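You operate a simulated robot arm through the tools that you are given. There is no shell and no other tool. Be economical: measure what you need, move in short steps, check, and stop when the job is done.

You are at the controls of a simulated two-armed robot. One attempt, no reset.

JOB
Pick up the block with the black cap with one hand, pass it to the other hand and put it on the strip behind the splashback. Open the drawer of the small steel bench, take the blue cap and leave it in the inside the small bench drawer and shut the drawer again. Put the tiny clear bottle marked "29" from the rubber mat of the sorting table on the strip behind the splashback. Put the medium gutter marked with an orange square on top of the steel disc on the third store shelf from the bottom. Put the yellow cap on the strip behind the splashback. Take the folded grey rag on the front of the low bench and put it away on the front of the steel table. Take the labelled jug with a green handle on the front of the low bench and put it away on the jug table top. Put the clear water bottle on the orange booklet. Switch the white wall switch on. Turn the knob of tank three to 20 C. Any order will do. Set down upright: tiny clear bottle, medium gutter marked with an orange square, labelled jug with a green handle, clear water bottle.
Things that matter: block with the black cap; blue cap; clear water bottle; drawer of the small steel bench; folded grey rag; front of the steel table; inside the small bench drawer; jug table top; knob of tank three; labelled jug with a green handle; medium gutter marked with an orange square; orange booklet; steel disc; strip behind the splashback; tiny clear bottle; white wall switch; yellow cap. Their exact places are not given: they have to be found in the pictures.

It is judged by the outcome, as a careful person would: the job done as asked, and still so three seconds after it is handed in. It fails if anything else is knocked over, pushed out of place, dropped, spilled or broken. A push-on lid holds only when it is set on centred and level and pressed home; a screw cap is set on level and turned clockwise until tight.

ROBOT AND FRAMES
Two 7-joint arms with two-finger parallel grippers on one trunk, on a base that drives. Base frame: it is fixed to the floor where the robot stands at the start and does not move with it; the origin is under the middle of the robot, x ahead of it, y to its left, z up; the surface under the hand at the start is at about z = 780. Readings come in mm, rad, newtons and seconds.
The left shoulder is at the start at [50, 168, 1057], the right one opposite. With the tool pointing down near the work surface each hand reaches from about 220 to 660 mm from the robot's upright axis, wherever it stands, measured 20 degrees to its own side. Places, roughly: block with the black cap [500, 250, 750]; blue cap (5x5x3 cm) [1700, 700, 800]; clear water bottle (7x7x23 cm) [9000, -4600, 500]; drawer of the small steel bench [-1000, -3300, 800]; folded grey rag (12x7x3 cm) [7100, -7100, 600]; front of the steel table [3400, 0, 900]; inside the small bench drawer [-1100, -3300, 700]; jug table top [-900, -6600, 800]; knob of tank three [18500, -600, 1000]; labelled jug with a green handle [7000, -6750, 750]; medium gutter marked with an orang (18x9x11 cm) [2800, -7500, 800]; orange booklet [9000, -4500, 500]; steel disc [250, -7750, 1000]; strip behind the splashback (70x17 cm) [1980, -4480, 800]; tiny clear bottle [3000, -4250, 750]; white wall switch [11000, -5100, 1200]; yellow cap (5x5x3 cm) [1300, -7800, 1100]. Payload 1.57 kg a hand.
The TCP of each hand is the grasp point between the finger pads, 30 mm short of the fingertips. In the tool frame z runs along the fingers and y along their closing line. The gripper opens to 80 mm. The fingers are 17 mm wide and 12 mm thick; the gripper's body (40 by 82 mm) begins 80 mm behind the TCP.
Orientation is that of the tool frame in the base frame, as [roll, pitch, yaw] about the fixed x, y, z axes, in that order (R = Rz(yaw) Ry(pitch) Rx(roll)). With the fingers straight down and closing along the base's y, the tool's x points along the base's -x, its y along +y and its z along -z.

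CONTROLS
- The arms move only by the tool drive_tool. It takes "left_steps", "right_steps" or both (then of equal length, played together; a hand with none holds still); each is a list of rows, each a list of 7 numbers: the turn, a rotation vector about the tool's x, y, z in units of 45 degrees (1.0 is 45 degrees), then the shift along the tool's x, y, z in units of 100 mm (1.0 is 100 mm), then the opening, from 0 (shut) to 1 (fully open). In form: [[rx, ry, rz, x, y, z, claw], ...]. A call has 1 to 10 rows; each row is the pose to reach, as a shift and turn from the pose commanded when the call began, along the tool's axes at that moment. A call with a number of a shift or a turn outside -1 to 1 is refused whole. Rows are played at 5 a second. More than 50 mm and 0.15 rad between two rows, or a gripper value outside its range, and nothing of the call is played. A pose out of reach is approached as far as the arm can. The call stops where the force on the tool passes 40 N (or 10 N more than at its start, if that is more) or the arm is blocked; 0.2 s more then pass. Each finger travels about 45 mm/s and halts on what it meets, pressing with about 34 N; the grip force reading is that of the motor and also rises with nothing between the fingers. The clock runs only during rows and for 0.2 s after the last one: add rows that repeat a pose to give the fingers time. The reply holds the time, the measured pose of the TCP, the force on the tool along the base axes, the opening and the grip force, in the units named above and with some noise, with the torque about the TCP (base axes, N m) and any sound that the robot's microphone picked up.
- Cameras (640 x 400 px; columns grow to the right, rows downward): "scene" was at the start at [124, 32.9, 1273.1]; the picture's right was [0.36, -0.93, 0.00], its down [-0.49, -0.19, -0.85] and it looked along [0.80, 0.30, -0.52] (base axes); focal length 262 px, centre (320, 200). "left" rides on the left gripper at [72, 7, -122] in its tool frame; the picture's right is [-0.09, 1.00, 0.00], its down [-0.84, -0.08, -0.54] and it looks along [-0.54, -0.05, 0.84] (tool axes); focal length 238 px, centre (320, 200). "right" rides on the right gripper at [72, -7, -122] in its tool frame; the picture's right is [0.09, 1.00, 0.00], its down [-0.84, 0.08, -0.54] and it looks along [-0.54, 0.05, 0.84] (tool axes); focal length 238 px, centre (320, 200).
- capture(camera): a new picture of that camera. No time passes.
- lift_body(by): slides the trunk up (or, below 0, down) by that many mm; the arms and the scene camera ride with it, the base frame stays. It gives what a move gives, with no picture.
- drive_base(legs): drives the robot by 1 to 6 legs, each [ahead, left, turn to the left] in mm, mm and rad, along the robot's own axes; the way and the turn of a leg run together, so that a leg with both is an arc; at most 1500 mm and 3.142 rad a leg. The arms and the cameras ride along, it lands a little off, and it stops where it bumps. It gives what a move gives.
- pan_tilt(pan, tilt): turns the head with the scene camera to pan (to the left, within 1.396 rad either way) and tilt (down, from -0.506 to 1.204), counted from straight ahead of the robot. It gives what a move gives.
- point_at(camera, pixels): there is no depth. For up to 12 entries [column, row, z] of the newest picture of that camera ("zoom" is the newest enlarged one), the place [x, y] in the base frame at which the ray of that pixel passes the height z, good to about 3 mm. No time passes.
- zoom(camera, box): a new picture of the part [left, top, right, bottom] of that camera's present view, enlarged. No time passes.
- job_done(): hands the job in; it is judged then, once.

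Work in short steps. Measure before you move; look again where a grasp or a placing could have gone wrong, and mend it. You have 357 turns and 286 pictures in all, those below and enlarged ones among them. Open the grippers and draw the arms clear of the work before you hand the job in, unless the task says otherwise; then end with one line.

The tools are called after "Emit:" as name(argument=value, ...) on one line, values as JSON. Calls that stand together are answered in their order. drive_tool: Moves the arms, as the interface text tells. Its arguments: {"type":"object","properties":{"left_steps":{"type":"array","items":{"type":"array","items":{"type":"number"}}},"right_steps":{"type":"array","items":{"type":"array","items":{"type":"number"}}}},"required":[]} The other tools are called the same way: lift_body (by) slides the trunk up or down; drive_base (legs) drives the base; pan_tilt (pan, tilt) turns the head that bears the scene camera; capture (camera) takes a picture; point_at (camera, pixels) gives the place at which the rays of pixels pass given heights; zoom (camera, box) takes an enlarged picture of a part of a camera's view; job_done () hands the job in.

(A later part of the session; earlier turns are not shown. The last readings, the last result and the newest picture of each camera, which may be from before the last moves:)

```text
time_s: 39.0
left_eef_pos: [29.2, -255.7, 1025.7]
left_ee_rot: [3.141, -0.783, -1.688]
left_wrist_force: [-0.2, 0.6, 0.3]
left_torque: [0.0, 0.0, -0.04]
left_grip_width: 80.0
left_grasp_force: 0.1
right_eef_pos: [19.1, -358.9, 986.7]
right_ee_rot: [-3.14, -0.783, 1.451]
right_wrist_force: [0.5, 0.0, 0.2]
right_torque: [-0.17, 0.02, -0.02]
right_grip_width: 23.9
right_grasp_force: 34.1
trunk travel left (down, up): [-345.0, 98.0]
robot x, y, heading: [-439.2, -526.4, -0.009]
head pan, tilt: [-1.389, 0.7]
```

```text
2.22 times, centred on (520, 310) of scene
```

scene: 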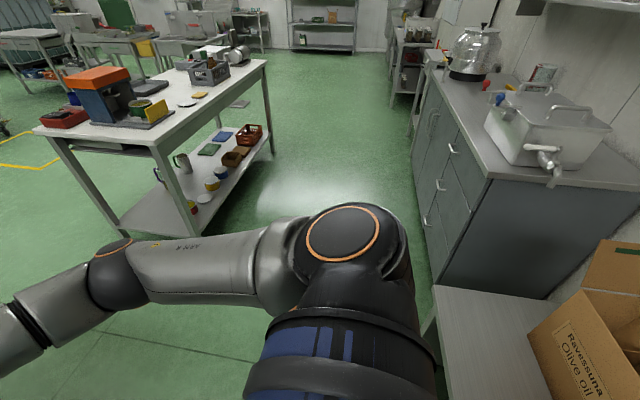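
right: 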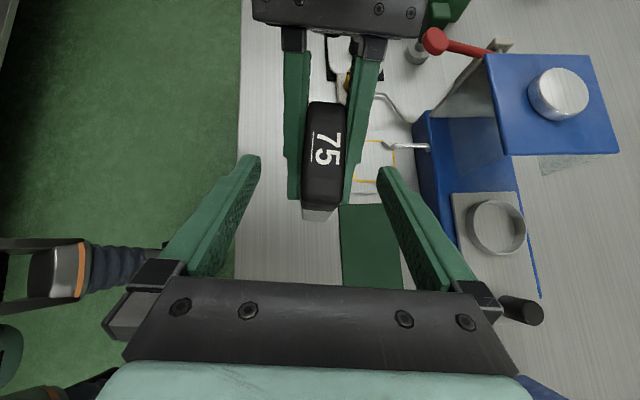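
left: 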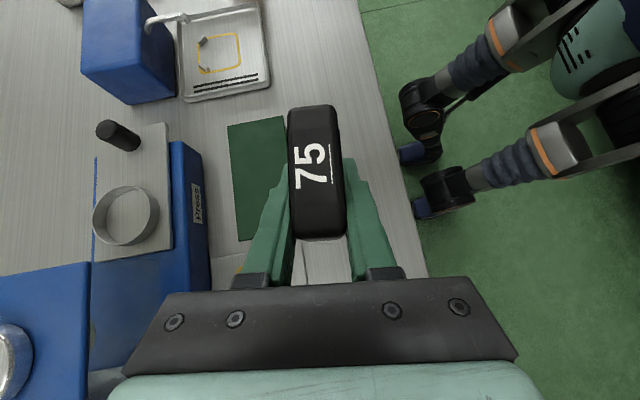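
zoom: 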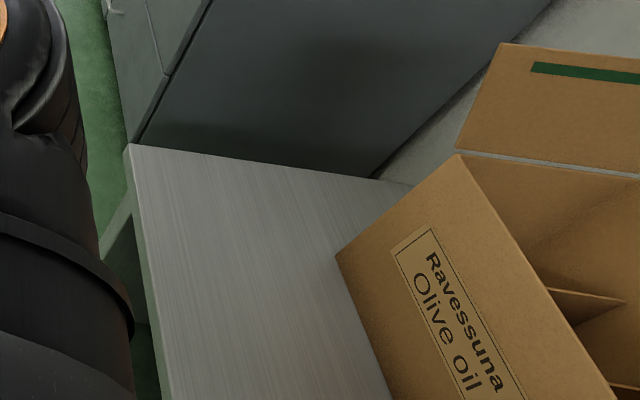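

The bench occupies x below about -640, so I move ahead 240 mm, then strafe right.

Emit:
drive_base(legs=[[240, 0, 0.008], [0, -440, 0]])

Emit:
pan_tilt(pan=-0.2, tilt=0.75)

Emit:
capture(camera="scene")

```text
time_s: 44.8
left_eef_pos: [269.8, -694.2, 1026.6]
left_ee_rot: [3.141, -0.784, -1.682]
left_wrist_force: [-0.7, 0.7, 0.3]
left_torque: [-0.02, 0.03, 0.0]
left_grip_width: 80.1
left_grasp_force: 0.0
right_eef_pos: [258.5, -797.6, 986.8]
right_ee_rot: [-3.138, -0.782, 1.456]
right_wrist_force: [0.2, -0.3, 0.5]
right_torque: [-0.19, 0.05, -0.01]
right_grip_width: 23.7
right_grasp_force: 34.7
trunk travel left (down, up): [-345.0, 98.0]
robot x, y, heading: [-200.4, -973.0, -0.001]
head pan, tilt: [-1.389, 0.7]
```

```text
time_s: 46.2
left_eef_pos: [268.9, -694.0, 1027.0]
left_ee_rot: [3.141, -0.782, -1.683]
left_wrist_force: [0.2, 0.1, -0.2]
left_torque: [0.01, -0.01, -0.03]
left_grip_width: 79.8
left_grasp_force: 0.0
right_eef_pos: [258.7, -798.2, 986.7]
right_ee_rot: [-3.14, -0.782, 1.457]
right_wrist_force: [-1.2, -0.6, -0.8]
right_torque: [-0.17, 0.02, 0.02]
right_grip_width: 23.5
right_grasp_force: 33.9
trunk travel left (down, up): [-345.0, 98.0]
robot x, y, heading: [-200.0, -968.6, -0.002]
head pan, tilt: [-0.201, 0.75]
```

```text
255 pictures are left
```

scene: 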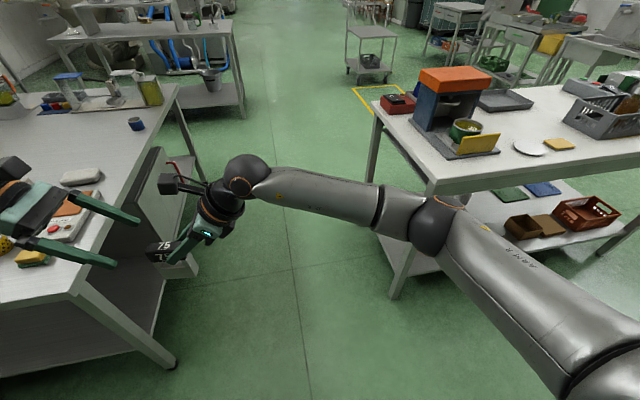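

I measure the aisle's two sides and my elbow's margin.

Emit:
point_at(camera="scene", pixels=[[172, 362, 0], [200, 265, 0], [395, 292, 0], [432, 192, 800], [373, 103, 800], [240, 117, 0], [180, 90, 780], [455, 145, 850]])

```text
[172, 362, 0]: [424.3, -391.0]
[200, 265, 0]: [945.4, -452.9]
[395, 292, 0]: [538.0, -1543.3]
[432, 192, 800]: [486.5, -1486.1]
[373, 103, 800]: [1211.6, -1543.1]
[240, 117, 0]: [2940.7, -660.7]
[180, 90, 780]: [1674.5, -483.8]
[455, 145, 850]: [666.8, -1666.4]
```

Aisle clear. I drive forward about 1400 mm along it and look again.

Emit:
drive_base(legs=[[1400, 20, 0.002]])

Emit:
pan_tilt(pan=0.3, tilt=0.6)

Emit:
capture(camera="scene")

```text
time_s: 53.2
left_eef_pos: [1687.1, -685.4, 1027.2]
left_ee_rot: [-3.141, -0.784, -1.687]
left_wrist_force: [0.2, 0.8, 0.2]
left_torque: [0.02, 0.0, 0.01]
left_grip_width: 79.9
left_grasp_force: 0.1
right_eef_pos: [1676.1, -788.7, 986.0]
right_ee_rot: [-3.139, -0.78, 1.451]
right_wrist_force: [-0.5, 0.6, -0.5]
right_torque: [-0.18, 0.01, 0.02]
right_grip_width: 23.6
right_grasp_force: 34.1
trunk travel left (down, up): [-345.0, 98.0]
robot x, y, heading: [1216.2, -956.6, -0.008]
head pan, tilt: [-0.201, 0.75]
```

```text
time_s: 54.1
left_eef_pos: [1687.1, -684.4, 1026.5]
left_ee_rot: [-3.141, -0.782, -1.688]
left_wrist_force: [0.3, -0.2, -0.3]
left_torque: [0.02, -0.01, 0.01]
left_grip_width: 80.0
left_grasp_force: 0.1
right_eef_pos: [1675.9, -787.0, 986.6]
right_ee_rot: [-3.14, -0.782, 1.451]
right_wrist_force: [0.1, -0.2, 0.3]
right_torque: [-0.18, 0.01, 0.03]
right_grip_width: 23.9
right_grasp_force: 34.6
trunk travel left (down, up): [-345.0, 98.0]
robot x, y, heading: [1216.1, -959.8, -0.005]
head pan, tilt: [0.3, 0.6]
```

```text
254 pictures are left
```

scene: 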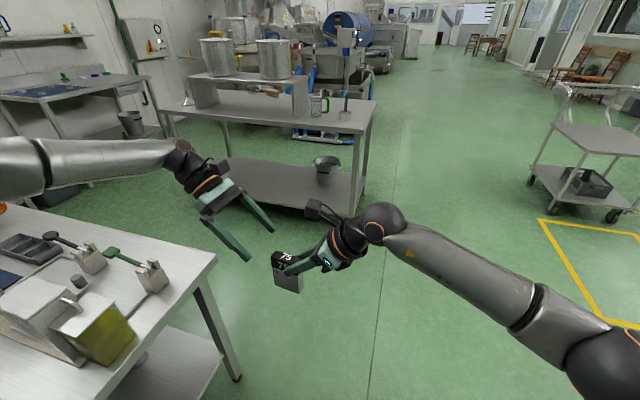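

Emit:
point_at(camera="scene", pixels=[[238, 380, 0], [215, 258, 780], [360, 212, 0], [365, 130, 900], [365, 130, 850], [167, 105, 850], [260, 205, 150], [540, 222, 0], [140, 180, 0], [105, 160, 0]])

Emit:
zoom(camera="scene", box=[80, 60, 400, 260])

```text
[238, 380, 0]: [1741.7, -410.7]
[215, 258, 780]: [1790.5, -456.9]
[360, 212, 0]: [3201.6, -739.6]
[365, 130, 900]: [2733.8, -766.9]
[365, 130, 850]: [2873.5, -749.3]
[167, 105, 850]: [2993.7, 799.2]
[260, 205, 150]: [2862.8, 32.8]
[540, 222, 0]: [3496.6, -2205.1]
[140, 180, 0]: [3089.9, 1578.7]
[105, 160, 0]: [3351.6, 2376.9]
```

```text
2.00 times, centred on (240, 160) of scene
```

zoom: 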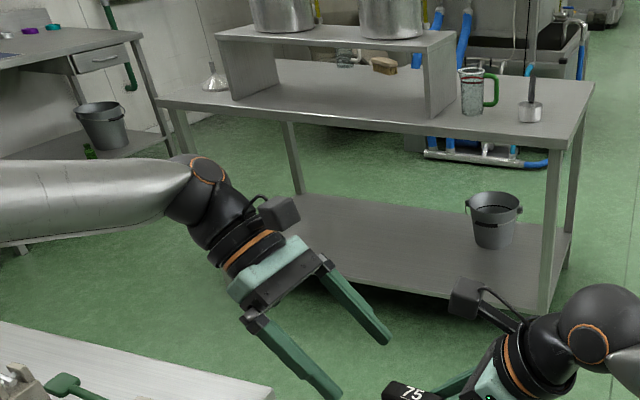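

Table's far edge is x about 1800, steel table front about 3100: room enough. First I bring the right hand with the block to its own side and set the left hand vertical.

Emit:
drive_tool(left_steps=[[0, -0.17, 0, 0, 0, -0.1, 1], [0, -0.34, 0, 0, 0, -0.1, 1], [0, -0.51, 0, 0, 0, -0.1, 1], [0, -0.68, 0, 0, 0, -0.1, 1], [0, -0.84, 0, 0, 0, -0.1, 1], [0, -1, 0, 0, 0, -0.1, 1]], right_steps=[[0, 0, 0, -0.2, 0.04, -0.3, 0], [0, 0, 0, -0.4, 0.08, -0.6, 0], [0, 0, 0, -0.6, 0.12, -0.85, 0], [0, 0, 0, -0.7, 0.13, -0.97, 0], [0, 0, 0, -0.7, 0.13, -0.97, 0], [0, 0, 0, -0.7, 0.13, -0.97, 0]])

Emit:
drive_tool(right_steps=[[0, 0, 0, -0.2, 0.04, -0.3, 0], [0, 0, 0, -0.4, 0.08, -0.6, 0], [0, 0, 0, -0.6, 0.12, -0.85, 0], [0, 0, 0, -0.7, 0.13, -0.97, 0]])

Emit:
drive_tool(right_steps=[[0, 0, 0, -0.2, 0.04, -0.3, 0], [0, 0, 0, -0.4, 0.08, -0.6, 0], [0, 0, 0, -0.6, 0.12, -0.85, 0], [0, 0, 0, -0.7, 0.13, -0.97, 0]])

Emit:
drive_base(legs=[[1150, 0, 0.005], [0, 0, 3.1416]])

Emit:
pan_tilt(pan=-0.7, tilt=0.7)

Emit:
capture(camera="scene")

```text
time_s: 55.5
left_eef_pos: [1687.5, -677.2, 1033.2]
left_ee_rot: [3.141, 0.004, -1.688]
left_wrist_force: [0.2, 0.5, -0.7]
left_torque: [0.01, 0.0, 0.05]
left_grip_width: 80.2
left_grasp_force: 0.0
right_eef_pos: [1676.4, -907.3, 1007.7]
right_ee_rot: [-3.138, -0.783, 1.453]
right_wrist_force: [1.4, 0.0, -5.7]
right_torque: [-0.15, -0.01, 0.0]
right_grip_width: 23.9
right_grasp_force: 33.9
trunk travel left (down, up): [-345.0, 98.0]
robot x, y, heading: [1216.2, -956.3, -0.009]
head pan, tilt: [0.3, 0.6]
```

```text
time_s: 56.5
left_eef_pos: [1687.4, -677.2, 1033.3]
left_ee_rot: [-3.142, 0.004, -1.685]
left_wrist_force: [-0.7, 0.6, 0.8]
left_torque: [0.05, 0.03, -0.01]
left_grip_width: 79.8
left_grasp_force: 0.1
right_eef_pos: [1674.4, -1025.4, 1025.5]
right_ee_rot: [-3.141, -0.782, 1.452]
right_wrist_force: [-0.9, 0.0, -5.9]
right_torque: [-0.19, 0.03, -0.01]
right_grip_width: 24.0
right_grasp_force: 34.1
trunk travel left (down, up): [-345.0, 98.0]
robot x, y, heading: [1214.6, -958.6, -0.008]
head pan, tilt: [0.3, 0.6]
```

```text
time_s: 57.5
left_eef_pos: [1686.6, -677.7, 1033.3]
left_ee_rot: [-3.141, 0.005, -1.685]
left_wrist_force: [-0.6, 0.2, 0.1]
left_torque: [0.03, -0.03, 0.02]
left_grip_width: 80.1
left_grasp_force: 0.0
right_eef_pos: [1673.6, -1143.8, 1045.7]
right_ee_rot: [-3.141, -0.782, 1.453]
right_wrist_force: [0.2, -0.6, -6.0]
right_torque: [-0.17, 0.02, 0.03]
right_grip_width: 24.0
right_grasp_force: 34.3
trunk travel left (down, up): [-345.0, 98.0]
robot x, y, heading: [1213.5, -956.3, -0.011]
head pan, tilt: [0.3, 0.6]
```

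```text
refused: 3.1416 is not a number from -3.14159 to 3.14159
```

```text
time_s: 58.8
left_eef_pos: [1688.6, -677.9, 1032.5]
left_ee_rot: [-3.141, 0.0, -1.687]
left_wrist_force: [0.5, 0.0, 0.3]
left_torque: [0.0, -0.01, 0.01]
left_grip_width: 80.1
left_grasp_force: 0.0
right_eef_pos: [1673.8, -1144.0, 1044.8]
right_ee_rot: [-3.141, -0.781, 1.452]
right_wrist_force: [-0.5, -0.1, -6.5]
right_torque: [-0.18, 0.04, 0.03]
right_grip_width: 24.0
right_grasp_force: 34.2
trunk travel left (down, up): [-345.0, 98.0]
robot x, y, heading: [1215.1, -957.8, -0.009]
head pan, tilt: [-0.7, 0.7]
```

```text
252 pictures are left
```

scene: 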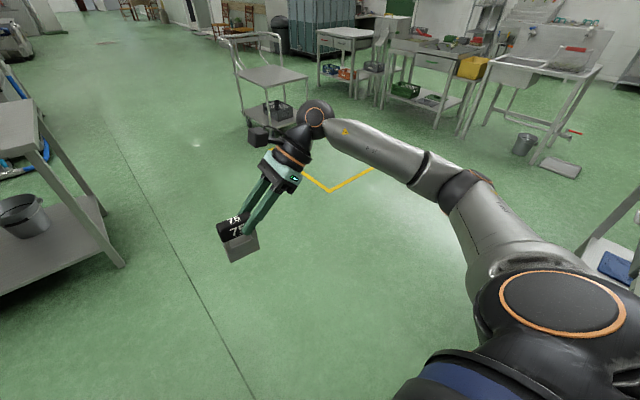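

Open floor here. I drive 1150 ahead and turn round.

Emit:
drive_base(legs=[[1150, 0, 0.008], [0, 0, 3.1415]])

Emit:
pan_tilt(pan=-0.7, tilt=0.6)

Emit:
capture(camera="scene")

```text
time_s: 72.1
left_eef_pos: [1910.3, -1260.5, 1032.6]
left_ee_rot: [-3.141, 0.002, 1.509]
left_wrist_force: [0.1, -1.1, 0.5]
left_torque: [0.01, -0.03, -0.02]
left_grip_width: 80.2
left_grasp_force: 0.1
right_eef_pos: [1899.0, -794.0, 1045.2]
right_ee_rot: [-3.139, -0.783, -1.635]
right_wrist_force: [0.5, 0.0, -5.6]
right_torque: [0.16, 0.01, -0.01]
right_grip_width: 23.4
right_grasp_force: 33.9
trunk travel left (down, up): [-345.0, 98.0]
robot x, y, heading: [2367.5, -956.0, -3.093]
head pan, tilt: [-0.7, 0.7]
```

```text
time_s: 72.8
left_eef_pos: [1910.3, -1259.9, 1033.2]
left_ee_rot: [3.141, 0.003, 1.51]
left_wrist_force: [-0.4, 0.5, 0.7]
left_torque: [-0.03, 0.03, -0.01]
left_grip_width: 80.0
left_grasp_force: 0.1
right_eef_pos: [1899.2, -794.5, 1043.9]
right_ee_rot: [-3.139, -0.782, -1.634]
right_wrist_force: [0.0, -0.9, -5.6]
right_torque: [0.22, -0.04, 0.02]
right_grip_width: 23.7
right_grasp_force: 34.3
trunk travel left (down, up): [-345.0, 98.0]
robot x, y, heading: [2363.8, -954.3, -3.093]
head pan, tilt: [-0.7, 0.6]
```

```text
251 pictures are left
```

scene: 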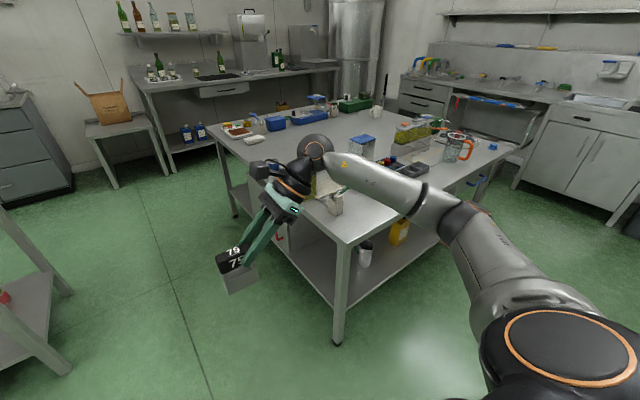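

I correct the heading and strafe right (towards +y) in part, then look.

Emit:
drive_base(legs=[[0, 0, -0.048], [0, -1200, 0]])

Emit:
pan_tilt(pan=-0.6, tilt=0.7)

Emit:
capture(camera="scene")

```text
time_s: 83.9
left_eef_pos: [1896.6, -49.5, 1033.4]
left_ee_rot: [-3.141, 0.002, 1.461]
left_wrist_force: [-0.3, 0.3, 0.1]
left_torque: [0.03, -0.01, -0.02]
left_grip_width: 79.8
left_grasp_force: 0.0
right_eef_pos: [1908.9, 418.5, 1043.7]
right_ee_rot: [-3.137, -0.78, -1.684]
right_wrist_force: [0.2, -0.1, -6.0]
right_torque: [0.15, -0.04, 0.01]
right_grip_width: 23.9
right_grasp_force: 34.3
trunk travel left (down, up): [-345.0, 98.0]
robot x, y, heading: [2367.5, 232.6, 3.147]
head pan, tilt: [-0.7, 0.6]
```

```text
time_s: 84.5
left_eef_pos: [1897.9, -48.9, 1032.8]
left_ee_rot: [3.14, 0.001, 1.46]
left_wrist_force: [0.0, -0.1, -0.9]
left_torque: [0.0, 0.0, 0.01]
left_grip_width: 80.2
left_grasp_force: 0.0
right_eef_pos: [1910.5, 417.5, 1043.6]
right_ee_rot: [-3.139, -0.782, -1.686]
right_wrist_force: [1.6, 0.4, -6.5]
right_torque: [0.18, -0.04, 0.02]
right_grip_width: 23.9
right_grasp_force: 33.9
trunk travel left (down, up): [-345.0, 98.0]
robot x, y, heading: [2369.3, 234.5, 3.141]
head pan, tilt: [-0.6, 0.7]
```

```text
250 pictures are left
```

scene: 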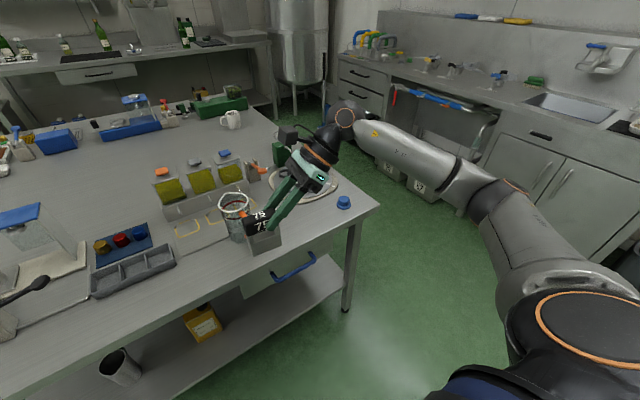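

The blue cap is at (344,202) near the table's corner. I measure it and the table corner.

Emit:
point_at(camera="scene", pixels=[[344, 208, 783], [337, 207, 783], [351, 206, 783], [380, 208, 780], [140, 330, 780], [250, 290, 780]])

Emit:
zoom(camera="scene", box=[250, 150, 410, 250])

```text
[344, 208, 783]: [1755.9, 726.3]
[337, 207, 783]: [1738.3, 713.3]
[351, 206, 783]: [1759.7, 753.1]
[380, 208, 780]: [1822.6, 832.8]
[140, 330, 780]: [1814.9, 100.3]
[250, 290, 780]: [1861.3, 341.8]
```

```text
4.00 times, centred on (330, 200) of scene
```

zoom: 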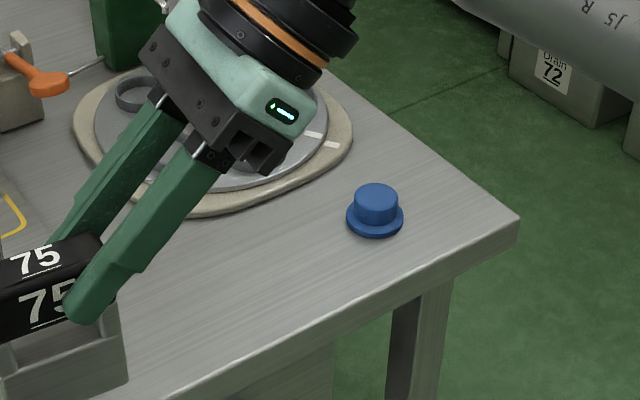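

I strafe to y about 860 and close up to x about 2230, then look.

Emit:
point_at(camera="scene", pixels=[[560, 268, 0], [630, 268, 0], [430, 190, 0], [480, 140, 800]])

Emit:
drive_base(legs=[[0, -630, 0], [140, 0, 0]])

Emit:
pan_tilt(pan=0.2, tilt=0.9)

Emit:
capture(camera="scene")

Emit:
capture(camera="left")

```text
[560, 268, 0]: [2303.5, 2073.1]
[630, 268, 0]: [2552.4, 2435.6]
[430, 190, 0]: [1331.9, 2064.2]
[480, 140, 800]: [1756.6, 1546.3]
```

```text
time_s: 91.5
left_eef_pos: [1757.9, 584.0, 1032.0]
left_ee_rot: [-3.142, 0.001, 1.461]
left_wrist_force: [1.3, -0.3, -0.1]
left_torque: [0.0, 0.0, 0.01]
left_grip_width: 79.9
left_grasp_force: 0.0
right_eef_pos: [1769.5, 1049.6, 1042.9]
right_ee_rot: [-3.137, -0.78, -1.683]
right_wrist_force: [0.2, -0.5, -6.0]
right_torque: [0.14, -0.02, 0.02]
right_grip_width: 23.7
right_grasp_force: 33.9
trunk travel left (down, up): [-345.0, 98.0]
robot x, y, heading: [2229.9, 869.9, -3.142]
head pan, tilt: [-0.6, 0.7]
```

```text
time_s: 92.6
left_eef_pos: [1758.9, 583.4, 1033.4]
left_ee_rot: [-3.142, 0.001, 1.462]
left_wrist_force: [0.7, 0.0, -0.1]
left_torque: [0.03, -0.04, 0.02]
left_grip_width: 79.8
left_grasp_force: 0.1
right_eef_pos: [1769.9, 1049.8, 1043.6]
right_ee_rot: [-3.137, -0.782, -1.682]
right_wrist_force: [-0.7, -0.7, -5.9]
right_torque: [0.18, -0.01, 0.01]
right_grip_width: 23.6
right_grasp_force: 34.2
trunk travel left (down, up): [-345.0, 98.0]
robot x, y, heading: [2231.9, 865.4, -3.144]
head pan, tilt: [0.201, 0.901]
```

```text
248 pictures are left
```

scene: 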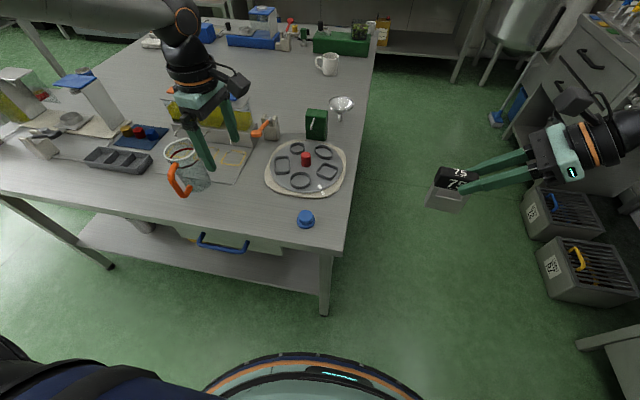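

```text
247 pictures are left
```

left: 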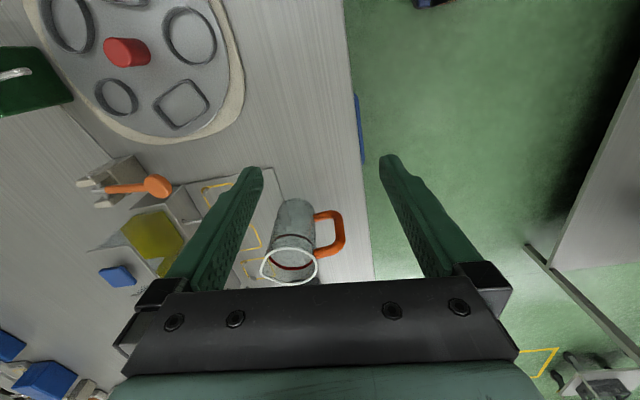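

Cap at (306,220) in scene; measure it precisely.

Emit:
zoom(camera="scene", box=[276, 195, 340, 245])

Emit:
point_at(camera="scene", pixels=[[306, 221, 785], [297, 221, 783], [315, 222, 783], [306, 216, 810], [337, 255, 780], [340, 180, 790]])

```text
8.00 times, centred on (308, 220) of scene
```

zoom: 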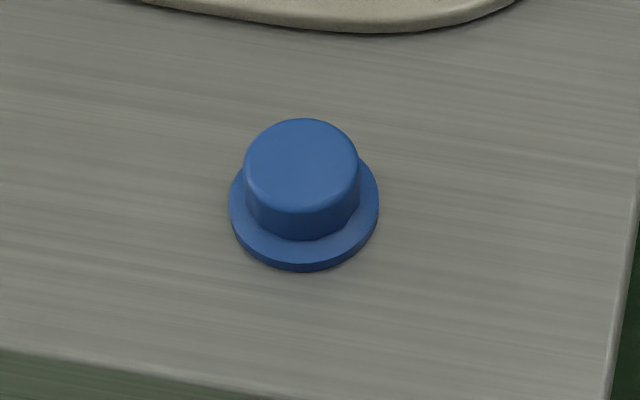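

```text
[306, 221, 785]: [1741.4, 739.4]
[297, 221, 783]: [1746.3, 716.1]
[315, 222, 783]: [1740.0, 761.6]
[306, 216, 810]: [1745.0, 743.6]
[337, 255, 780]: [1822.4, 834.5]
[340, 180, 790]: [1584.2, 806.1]
```

Cap centre about [1742,741], top about z 812. I move the left hand over it, first at height.

Emit:
drive_tool(left_steps=[[0, 0, 0, 0.4, -0.1, 0, 1], [0, 0, 0, 0.8, -0.2, 0.2, 1], [0, 0, 0, 1, -0.33, 0.5, 1], [0, 0, 0, 1, -0.33, 0.9, 1]])

Emit:
drive_tool(left_steps=[[0, 0, 0, 0.3, 0, 0.1, 1], [0, 0, 0, 0.54, 0, 0.3, 1], [0, 0, 0, 0.54, 0, 0.3, 1]])

Emit:
capture(camera="left")

```text
time_s: 93.6
left_eef_pos: [1749.4, 671.3, 950.1]
left_ee_rot: [-3.137, -0.001, 1.464]
left_wrist_force: [0.2, 0.9, -0.3]
left_torque: [0.0, -0.01, 0.02]
left_grip_width: 80.1
left_grasp_force: 0.1
left hand out of reach, approached as far as the arm can: row 3, 4
right_eef_pos: [1769.7, 1048.9, 1044.4]
right_ee_rot: [-3.137, -0.782, -1.682]
right_wrist_force: [0.2, 0.2, -5.6]
right_torque: [0.17, 0.0, -0.04]
right_grip_width: 24.1
right_grasp_force: 33.8
trunk travel left (down, up): [-345.0, 98.0]
robot x, y, heading: [2228.3, 868.9, -3.137]
head pan, tilt: [0.201, 0.901]
```

```text
time_s: 94.4
left_eef_pos: [1778.2, 691.5, 939.7]
left_ee_rot: [-3.139, 0.003, 1.462]
left_wrist_force: [0.5, -0.4, -0.3]
left_torque: [-0.01, -0.02, 0.02]
left_grip_width: 80.0
left_grasp_force: 0.1
left hand out of reach, approached as far as the arm can: row 1, 2, 3
right_eef_pos: [1769.8, 1050.4, 1044.7]
right_ee_rot: [-3.137, -0.781, -1.682]
right_wrist_force: [0.6, 0.4, -6.3]
right_torque: [0.11, -0.01, 0.0]
right_grip_width: 24.0
right_grasp_force: 34.2
trunk travel left (down, up): [-345.0, 98.0]
robot x, y, heading: [2227.7, 871.3, -3.141]
head pan, tilt: [0.201, 0.901]
```

```text
245 pictures are left
```

left: 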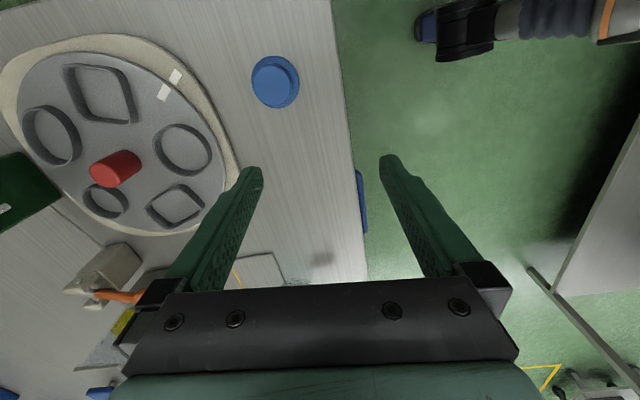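

Reach is limited with this wrist yaw. I turn the hand back to its neutral yaw, keeping the commanded place.

Emit:
drive_tool(left_steps=[[0, 0, 0.16, 0, 0, 0, 1], [0, 0, 0.32, 0, 0, 0, 1], [0, 0, 0.48, 0, 0, 0, 1], [0, 0, 0.64, 0, 0, 0, 1], [0, 0, 0.8, 0, 0, 0, 1], [0, 0, 0.93, 0, 0, 0, 1]])

Emit:
drive_tool(left_steps=[[0, 0, 0.16, 0, 0, 0, 1], [0, 0, 0.32, 0, 0, 0, 1], [0, 0, 0.48, 0, 0, 0, 1], [0, 0, 0.64, 0, 0, 0, 1], [0, 0, 0.8, 0, 0, 0, 1], [0, 0, 0.93, 0, 0, 0, 1]])

Emit:
capture(camera="left")

```text
time_s: 95.8
left_eef_pos: [1781.2, 690.0, 944.2]
left_ee_rot: [3.139, 0.001, 0.73]
left_wrist_force: [0.4, -0.5, 0.3]
left_torque: [-0.01, 0.0, -0.01]
left_grip_width: 80.0
left_grasp_force: 0.1
right_eef_pos: [1770.2, 1050.1, 1044.7]
right_ee_rot: [-3.137, -0.783, -1.682]
right_wrist_force: [0.5, 0.7, -5.6]
right_torque: [0.17, -0.01, 0.01]
right_grip_width: 23.8
right_grasp_force: 34.3
trunk travel left (down, up): [-345.0, 98.0]
robot x, y, heading: [2229.0, 869.2, -3.145]
head pan, tilt: [0.201, 0.901]
```

```text
time_s: 97.2
left_eef_pos: [1780.5, 690.0, 942.7]
left_ee_rot: [3.14, -0.002, 0.0]
left_wrist_force: [-0.1, 0.3, -0.1]
left_torque: [0.01, -0.03, 0.01]
left_grip_width: 79.9
left_grasp_force: 0.1
right_eef_pos: [1770.5, 1049.9, 1045.4]
right_ee_rot: [-3.138, -0.781, -1.684]
right_wrist_force: [0.2, 0.1, -5.9]
right_torque: [0.19, -0.01, 0.04]
right_grip_width: 23.7
right_grasp_force: 33.7
trunk travel left (down, up): [-345.0, 98.0]
robot x, y, heading: [2227.8, 863.2, -3.145]
head pan, tilt: [0.201, 0.901]
```

```text
244 pictures are left
```

left: 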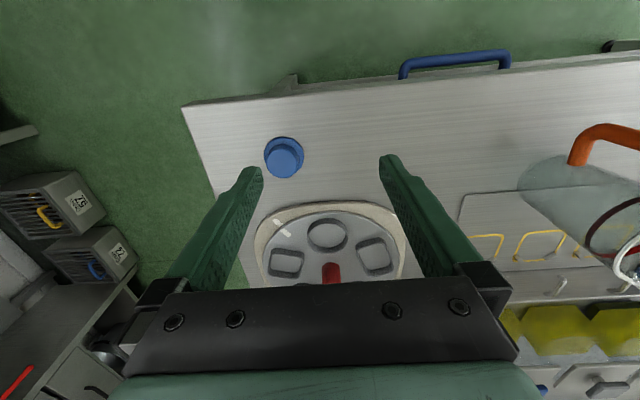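

Emit:
point_at(camera="left", pixels=[[287, 160, 812], [283, 154, 783]])

Emit:
drive_tool(left_steps=[[0, 0, 0, -0.2, -0.25, 0, 1], [0, 0, 0, -0.38, -0.5, 0.2, 1], [0, 0, 0, -0.38, -0.5, 0.5, 1], [0, 0, 0, -0.38, -0.5, 0.5, 1]])

Emit:
capture(camera="left")

```text
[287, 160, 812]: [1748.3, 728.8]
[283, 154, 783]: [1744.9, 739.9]
```

```text
time_s: 98.2
left_eef_pos: [1784.3, 687.2, 927.9]
left_ee_rot: [3.141, 0.002, 0.002]
left_wrist_force: [0.1, 0.1, -1.0]
left_torque: [0.01, 0.0, 0.03]
left_grip_width: 79.9
left_grasp_force: 0.0
left hand out of reach, approached as far as the arm can: row 1, 2, 3, 4
right_eef_pos: [1770.8, 1050.1, 1044.5]
right_ee_rot: [-3.138, -0.782, -1.682]
right_wrist_force: [-0.4, -0.7, -6.1]
right_torque: [0.17, -0.03, -0.01]
right_grip_width: 24.0
right_grasp_force: 33.7
trunk travel left (down, up): [-345.0, 98.0]
robot x, y, heading: [2229.7, 867.6, -3.142]
head pan, tilt: [0.201, 0.901]
```

```text
243 pictures are left
```

left: 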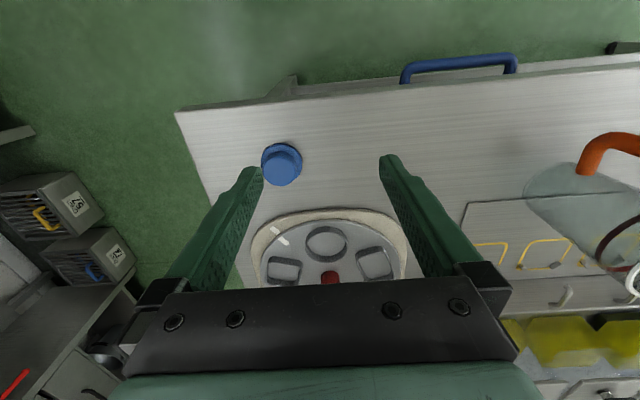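

The arm is cramped towards the middle. I shift the base 150 mm to its right and lower the trunk 90 mm, giving the left hand room on its own side.

Emit:
drive_base(legs=[[0, -150, 0]])

Emit:
lift_body(by=-70)

Emit:
drive_tool(left_steps=[[0, 0, 0, -0.2, 0.2, 0, 1], [0, 0, 0, -0.38, 0.5, 0, 1], [0, 0, 0, -0.38, 0.85, 0, 1], [0, 0, 0, -0.38, 0.85, 0, 1]])

Emit:
capture(camera="left")

```text
time_s: 100.2
left_eef_pos: [1783.1, 839.6, 929.0]
left_ee_rot: [3.141, 0.001, -0.001]
left_wrist_force: [0.3, -0.5, 0.7]
left_torque: [-0.01, 0.04, -0.01]
left_grip_width: 79.9
left_grasp_force: 0.1
right_eef_pos: [1771.8, 1201.0, 1044.1]
right_ee_rot: [-3.138, -0.781, -1.684]
right_wrist_force: [-0.7, -0.3, -6.2]
right_torque: [0.19, -0.03, -0.02]
right_grip_width: 23.7
right_grasp_force: 33.5
trunk travel left (down, up): [-345.0, 98.0]
robot x, y, heading: [2230.6, 1021.0, -3.146]
head pan, tilt: [0.201, 0.901]
```

```text
time_s: 101.3
left_eef_pos: [1783.4, 839.2, 859.2]
left_ee_rot: [3.139, 0.001, 0.002]
left_wrist_force: [0.3, 0.8, 0.5]
left_torque: [0.01, 0.0, -0.03]
left_grip_width: 80.2
left_grasp_force: 0.2
right_eef_pos: [1769.0, 1201.1, 973.6]
right_ee_rot: [-3.138, -0.783, -1.682]
right_wrist_force: [-0.3, -0.2, -4.8]
right_torque: [0.19, -0.01, 0.03]
right_grip_width: 23.9
right_grasp_force: 34.3
trunk travel left (down, up): [-275.0, 168.0]
robot x, y, heading: [2230.1, 1020.5, -3.145]
head pan, tilt: [0.201, 0.901]
```

```text
time_s: 102.3
left_eef_pos: [1745.6, 754.9, 859.6]
left_ee_rot: [3.14, 0.002, 0.002]
left_wrist_force: [0.0, 0.1, 0.6]
left_torque: [-0.01, -0.01, 0.0]
left_grip_width: 80.0
left_grasp_force: 0.0
right_eef_pos: [1769.7, 1201.0, 974.5]
right_ee_rot: [-3.138, -0.782, -1.681]
right_wrist_force: [-0.6, -0.5, -6.1]
right_torque: [0.2, -0.02, -0.02]
right_grip_width: 23.7
right_grasp_force: 33.8
trunk travel left (down, up): [-275.0, 168.0]
robot x, y, heading: [2230.2, 1019.0, -3.139]
head pan, tilt: [0.201, 0.901]
```

```text
242 pictures are left
```

left: 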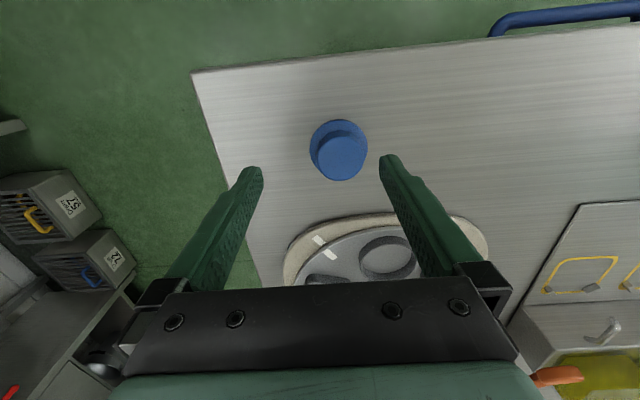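

Emit:
point_at(camera="left", pixels=[[342, 158, 812], [338, 150, 783], [310, 148, 783], [367, 148, 783]])

```text
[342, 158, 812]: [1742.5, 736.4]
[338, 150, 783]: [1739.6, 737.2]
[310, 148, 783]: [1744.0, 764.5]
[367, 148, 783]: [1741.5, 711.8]
```

Centre [1741,737]. I align, go down to TCP z 821 and close.

Emit:
drive_tool(left_steps=[[0, 0, 0, -0.045, 0.18, 0, 1], [0, 0, 0, -0.045, 0.18, 0.2, 1], [0, 0, 0, -0.045, 0.18, 0.385, 1], [0, 0, 0, -0.045, 0.18, 0.385, 0.7], [0, 0, 0, -0.045, 0.18, 0.385, 0.4], [0, 0, 0, -0.045, 0.18, 0.385, 0.2], [0, 0, 0, -0.045, 0.18, 0.385, 0], [0, 0, 0, -0.045, 0.18, 0.385, 0]])

Emit:
capture(camera="left")

```text
time_s: 104.1
left_eef_pos: [1742.8, 736.3, 819.6]
left_ee_rot: [3.141, 0.001, 0.001]
left_wrist_force: [0.3, 0.6, 0.1]
left_torque: [0.0, 0.02, 0.03]
left_grip_width: 37.1
left_grasp_force: 34.0
right_eef_pos: [1769.3, 1200.3, 974.9]
right_ee_rot: [-3.138, -0.779, -1.681]
right_wrist_force: [-0.1, -0.1, -6.6]
right_torque: [0.14, 0.0, 0.0]
right_grip_width: 23.8
right_grasp_force: 34.2
trunk travel left (down, up): [-275.0, 168.0]
robot x, y, heading: [2228.5, 1018.7, -3.14]
head pan, tilt: [0.201, 0.901]
```

```text
241 pictures are left
```

left: 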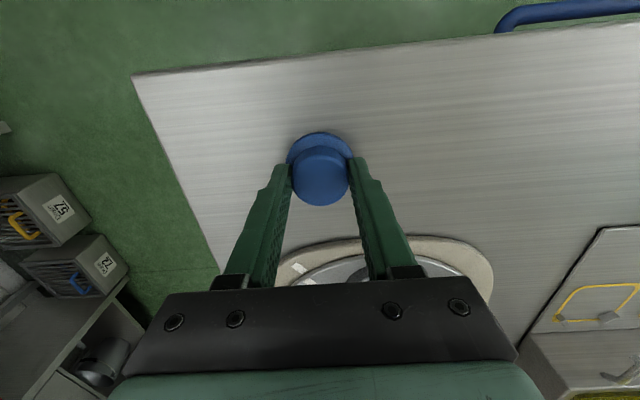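

Cap held at 37 mm. I raise the trunk, back off and strafe back to the open floor.

Emit:
lift_body(by=110)

Emit:
drive_base(legs=[[-150, 0, 0], [0, 1200, 0], [0, 800, 0]])

Emit:
drive_base(legs=[[0, 500, 0], [0, 0, 1.5708]])

Emit:
pan_tilt(pan=0.0, tilt=0.35)

Emit:
capture(camera="scene")

```text
time_s: 105.5
left_eef_pos: [1742.4, 737.0, 929.2]
left_ee_rot: [3.14, 0.001, 0.001]
left_wrist_force: [0.9, -0.4, -1.2]
left_torque: [0.02, 0.02, 0.02]
left_grip_width: 37.2
left_grasp_force: 34.3
right_eef_pos: [1770.4, 1201.4, 1085.2]
right_ee_rot: [-3.137, -0.78, -1.683]
right_wrist_force: [-0.2, -0.2, -6.7]
right_torque: [0.15, -0.05, 0.01]
right_grip_width: 24.0
right_grasp_force: 34.0
trunk travel left (down, up): [-385.0, 58.0]
robot x, y, heading: [2226.2, 1020.7, -3.14]
head pan, tilt: [0.201, 0.901]
```

```text
time_s: 124.4
left_eef_pos: [1904.6, -1284.8, 929.4]
left_ee_rot: [3.139, 0.002, 0.002]
left_wrist_force: [-0.2, 0.0, -0.6]
left_torque: [-0.01, 0.02, 0.0]
left_grip_width: 37.3
left_grasp_force: 34.2
right_eef_pos: [1932.5, -818.8, 1084.9]
right_ee_rot: [-3.138, -0.78, -1.684]
right_wrist_force: [0.3, 0.1, -6.2]
right_torque: [0.19, 0.0, -0.01]
right_grip_width: 23.8
right_grasp_force: 33.9
trunk travel left (down, up): [-385.0, 58.0]
robot x, y, heading: [2393.0, -1003.6, 3.138]
head pan, tilt: [0.201, 0.901]
```

```text
time_s: 133.1
left_eef_pos: [2677.2, -1983.8, 930.5]
left_ee_rot: [3.14, 0.001, 1.576]
left_wrist_force: [-0.4, -1.0, -0.1]
left_torque: [0.0, 0.01, 0.02]
left_grip_width: 37.2
left_grasp_force: 34.0
right_eef_pos: [2213.1, -1956.2, 1084.4]
right_ee_rot: [-3.137, -0.78, -0.11]
right_wrist_force: [-0.6, -0.5, -5.4]
right_torque: [0.02, 0.16, 0.01]
right_grip_width: 23.4
right_grasp_force: 33.7
trunk travel left (down, up): [-385.0, 58.0]
robot x, y, heading: [2391.6, -1496.2, -1.569]
head pan, tilt: [0.201, 0.901]
```

```text
time_s: 134.1
left_eef_pos: [2677.6, -1984.0, 929.5]
left_ee_rot: [3.139, 0.002, 1.575]
left_wrist_force: [0.5, -0.2, -0.6]
left_torque: [0.03, 0.0, 0.03]
left_grip_width: 37.3
left_grasp_force: 33.9
right_eef_pos: [2212.1, -1955.8, 1084.0]
right_ee_rot: [-3.141, -0.781, -0.11]
right_wrist_force: [-0.5, 0.4, -6.2]
right_torque: [0.03, 0.15, -0.01]
right_grip_width: 23.8
right_grasp_force: 34.0
trunk travel left (down, up): [-385.0, 58.0]
robot x, y, heading: [2391.3, -1498.1, -1.571]
head pan, tilt: [0.0, 0.351]
```

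```text
240 pictures are left
```

scene: 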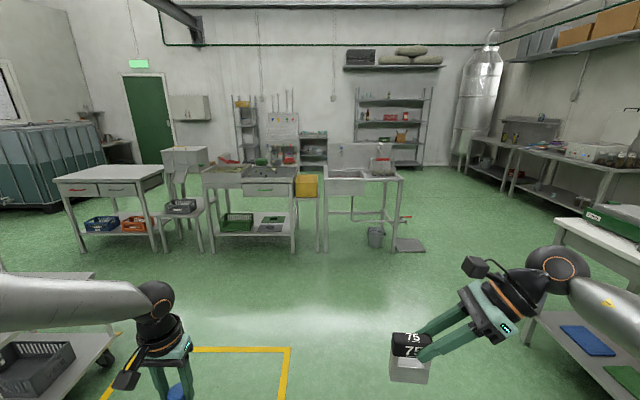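

The sink unit at (365,180) should have the splashback; sorting table at (250,185). I zoom on both.

Emit:
zoom(camera="scene", box=[190, 130, 430, 260])

Emit:
point_at(camera="scene", pixels=[[325, 252, 0], [385, 252, 0], [325, 178, 800], [403, 175, 800], [205, 182, 800], [296, 182, 800], [212, 250, 0], [296, 250, 0], [425, 250, 0], [372, 247, 0]])

```text
2.67 times, centred on (310, 195) of scene
```

zoom: 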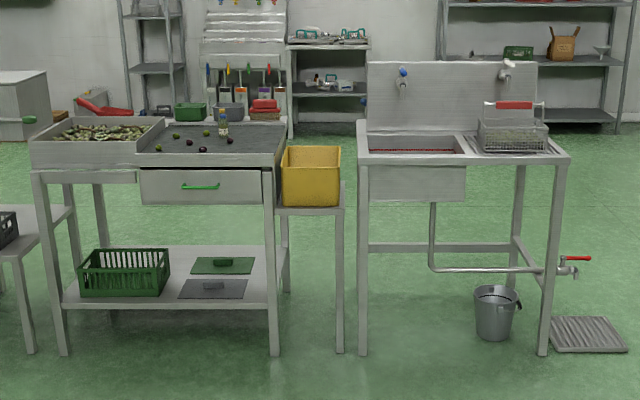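

```text
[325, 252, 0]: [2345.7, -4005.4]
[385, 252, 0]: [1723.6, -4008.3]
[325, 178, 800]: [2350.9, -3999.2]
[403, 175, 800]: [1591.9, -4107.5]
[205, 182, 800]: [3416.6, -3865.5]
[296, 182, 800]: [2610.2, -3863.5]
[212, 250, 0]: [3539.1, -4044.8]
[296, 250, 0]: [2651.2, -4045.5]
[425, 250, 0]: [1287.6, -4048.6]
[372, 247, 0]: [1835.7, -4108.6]
```

Strip lies behind the vertical panel with the taps, so I must go round and approach from the far side (facing +y). I estimate panel height, then drive first legs.

Emit:
point_at(camera="zoom", pixels=[[450, 62, 1000], [450, 62, 1100], [450, 62, 1150], [450, 62, 1200], [365, 133, 800], [537, 133, 800], [222, 136, 800], [222, 136, 850], [285, 150, 850], [600, 340, 0]])

Emit:
drive_base(legs=[[1450, 0, 0], [0, 0, -1.5708], [0, 540, 0]])

Emit:
pan_tilt(pan=0.6, tilt=0.6)

Emit:
capture(camera="scene")

```text
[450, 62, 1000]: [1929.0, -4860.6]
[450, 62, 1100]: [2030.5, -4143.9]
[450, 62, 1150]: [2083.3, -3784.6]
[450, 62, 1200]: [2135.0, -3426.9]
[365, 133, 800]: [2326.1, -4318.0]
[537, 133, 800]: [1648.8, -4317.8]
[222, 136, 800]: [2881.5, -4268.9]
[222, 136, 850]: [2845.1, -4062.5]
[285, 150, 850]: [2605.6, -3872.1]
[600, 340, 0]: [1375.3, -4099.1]
```

```text
time_s: 149.9
left_eef_pos: [1916.8, -3782.0, 929.6]
left_ee_rot: [3.14, 0.001, 0.013]
left_wrist_force: [0.0, 0.0, -1.3]
left_torque: [0.0, -0.01, 0.0]
left_grip_width: 37.3
left_grasp_force: 34.1
right_eef_pos: [1939.1, -3316.6, 1084.9]
right_ee_rot: [-3.138, -0.78, -1.671]
right_wrist_force: [-0.8, -0.6, -6.0]
right_torque: [0.17, -0.04, -0.06]
right_grip_width: 24.1
right_grasp_force: 33.9
trunk travel left (down, up): [-385.0, 58.0]
robot x, y, heading: [2401.4, -3491.7, -3.122]
head pan, tilt: [0.0, 0.351]
```

```text
time_s: 150.9
left_eef_pos: [1916.3, -3781.8, 929.1]
left_ee_rot: [3.14, 0.001, 0.015]
left_wrist_force: [0.0, -0.3, -0.3]
left_torque: [0.03, 0.02, -0.01]
left_grip_width: 37.1
left_grasp_force: 34.0
right_eef_pos: [1940.4, -3315.5, 1083.9]
right_ee_rot: [-3.136, -0.78, -1.67]
right_wrist_force: [-0.2, 0.1, -6.3]
right_torque: [0.15, -0.04, -0.01]
right_grip_width: 23.8
right_grasp_force: 34.4
trunk travel left (down, up): [-385.0, 58.0]
robot x, y, heading: [2401.0, -3492.4, -3.132]
head pan, tilt: [0.6, 0.6]
```

```text
238 pictures are left
```

scene: 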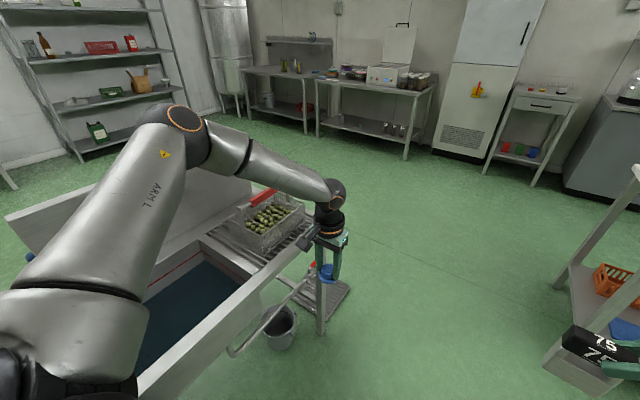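

Clear ahead. The small bench with the drawer is at (543,105). I drive on 1450 in -x, then strafe left to y about -5150.

Emit:
drive_base(legs=[[1400, 0, -0.01], [50, 900, 0]])

Emit:
pan_tilt(pan=1.0, tilt=0.6)

Emit:
capture(camera="scene")

```text
time_s: 165.8
left_eef_pos: [517.4, -4735.6, 929.2]
left_ee_rot: [3.142, 0.002, 0.035]
left_wrist_force: [-0.6, -0.9, -0.5]
left_torque: [0.02, -0.04, 0.03]
left_grip_width: 37.2
left_grasp_force: 34.4
right_eef_pos: [530.7, -4269.9, 1083.8]
right_ee_rot: [-3.137, -0.781, -1.649]
right_wrist_force: [0.2, -0.2, -6.0]
right_torque: [0.17, -0.03, 0.02]
right_grip_width: 24.0
right_grasp_force: 34.0
trunk travel left (down, up): [-385.0, 58.0]
robot x, y, heading: [993.8, -4437.8, -3.109]
head pan, tilt: [0.6, 0.6]
```

```text
time_s: 166.6
left_eef_pos: [518.5, -4734.2, 930.1]
left_ee_rot: [3.141, 0.001, 0.038]
left_wrist_force: [0.1, 0.9, -0.7]
left_torque: [0.01, 0.02, 0.0]
left_grip_width: 37.0
left_grasp_force: 33.9
right_eef_pos: [529.9, -4269.5, 1083.8]
right_ee_rot: [-3.136, -0.781, -1.651]
right_wrist_force: [0.3, 0.4, -6.6]
right_torque: [0.16, -0.03, 0.01]
right_grip_width: 24.0
right_grasp_force: 33.4
trunk travel left (down, up): [-385.0, 58.0]
robot x, y, heading: [993.5, -4439.6, -3.105]
head pan, tilt: [1.0, 0.6]
```

```text
237 pictures are left
```

scene: 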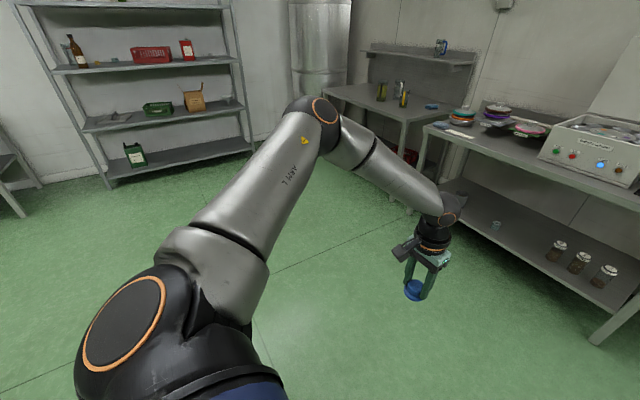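

I go on to y about -5200, turn to face +y, then strafe to x about 1980.

Emit:
drive_base(legs=[[0, 760, 0], [0, 0, -1.607]])

Emit:
pan_tilt(pan=-0.8, tilt=0.5)

Emit:
capture(camera="scene")

```text
time_s: 177.7
left_eef_pos: [740.6, -4712.0, 930.6]
left_ee_rot: [3.139, 0.001, -1.569]
left_wrist_force: [-1.3, 0.3, -0.4]
left_torque: [0.02, -0.02, 0.0]
left_grip_width: 37.1
left_grasp_force: 33.7
right_eef_pos: [1205.6, -4739.3, 1083.9]
right_ee_rot: [-3.136, -0.781, 3.03]
right_wrist_force: [0.9, 1.1, -5.9]
right_torque: [-0.02, -0.17, -0.01]
right_grip_width: 23.9
right_grasp_force: 33.9
trunk travel left (down, up): [-385.0, 58.0]
robot x, y, heading: [1026.6, -5202.3, 1.573]
head pan, tilt: [1.0, 0.6]
```

```text
time_s: 179.4
left_eef_pos: [740.4, -4711.7, 930.4]
left_ee_rot: [3.14, 0.001, -1.567]
left_wrist_force: [0.0, -0.4, -0.3]
left_torque: [0.0, 0.01, -0.01]
left_grip_width: 37.1
left_grasp_force: 34.5
right_eef_pos: [1205.4, -4740.2, 1083.4]
right_ee_rot: [-3.137, -0.78, 3.031]
right_wrist_force: [0.6, 0.1, -6.1]
right_torque: [0.0, -0.2, 0.01]
right_grip_width: 23.6
right_grasp_force: 34.0
trunk travel left (down, up): [-385.0, 58.0]
robot x, y, heading: [1024.6, -5199.8, 1.567]
head pan, tilt: [-0.799, 0.499]
```

```text
236 pictures are left
```

scene: 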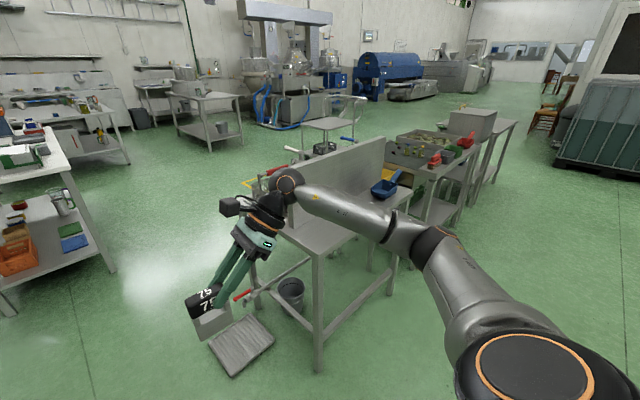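

The strip is visible behind the panel with a blue scoop at its far end (388,185). I measure it.

Emit:
zoom(camera="scene", box=[240, 120, 480, 280])

Emit:
point_at(camera="scene", pixels=[[318, 254, 800], [275, 228, 800], [408, 206, 800], [318, 372, 0], [390, 292, 0], [372, 192, 800], [395, 195, 800]])

```text
2.50 times, centred on (360, 200) of scene
```

zoom: 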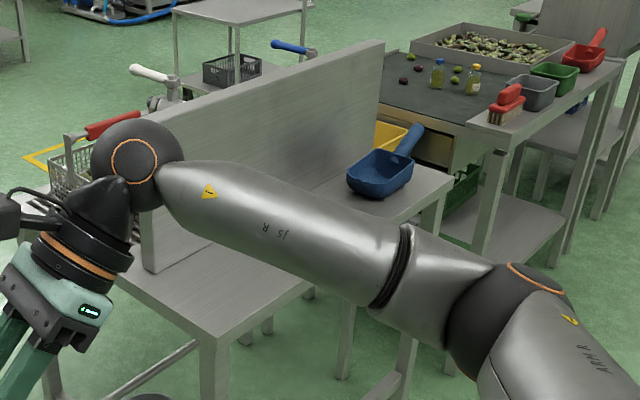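

```text
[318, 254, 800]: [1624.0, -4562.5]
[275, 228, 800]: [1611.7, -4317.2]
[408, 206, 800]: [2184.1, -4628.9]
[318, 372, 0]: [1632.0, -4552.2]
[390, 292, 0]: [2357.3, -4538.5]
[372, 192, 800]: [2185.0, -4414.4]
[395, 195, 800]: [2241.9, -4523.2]
```

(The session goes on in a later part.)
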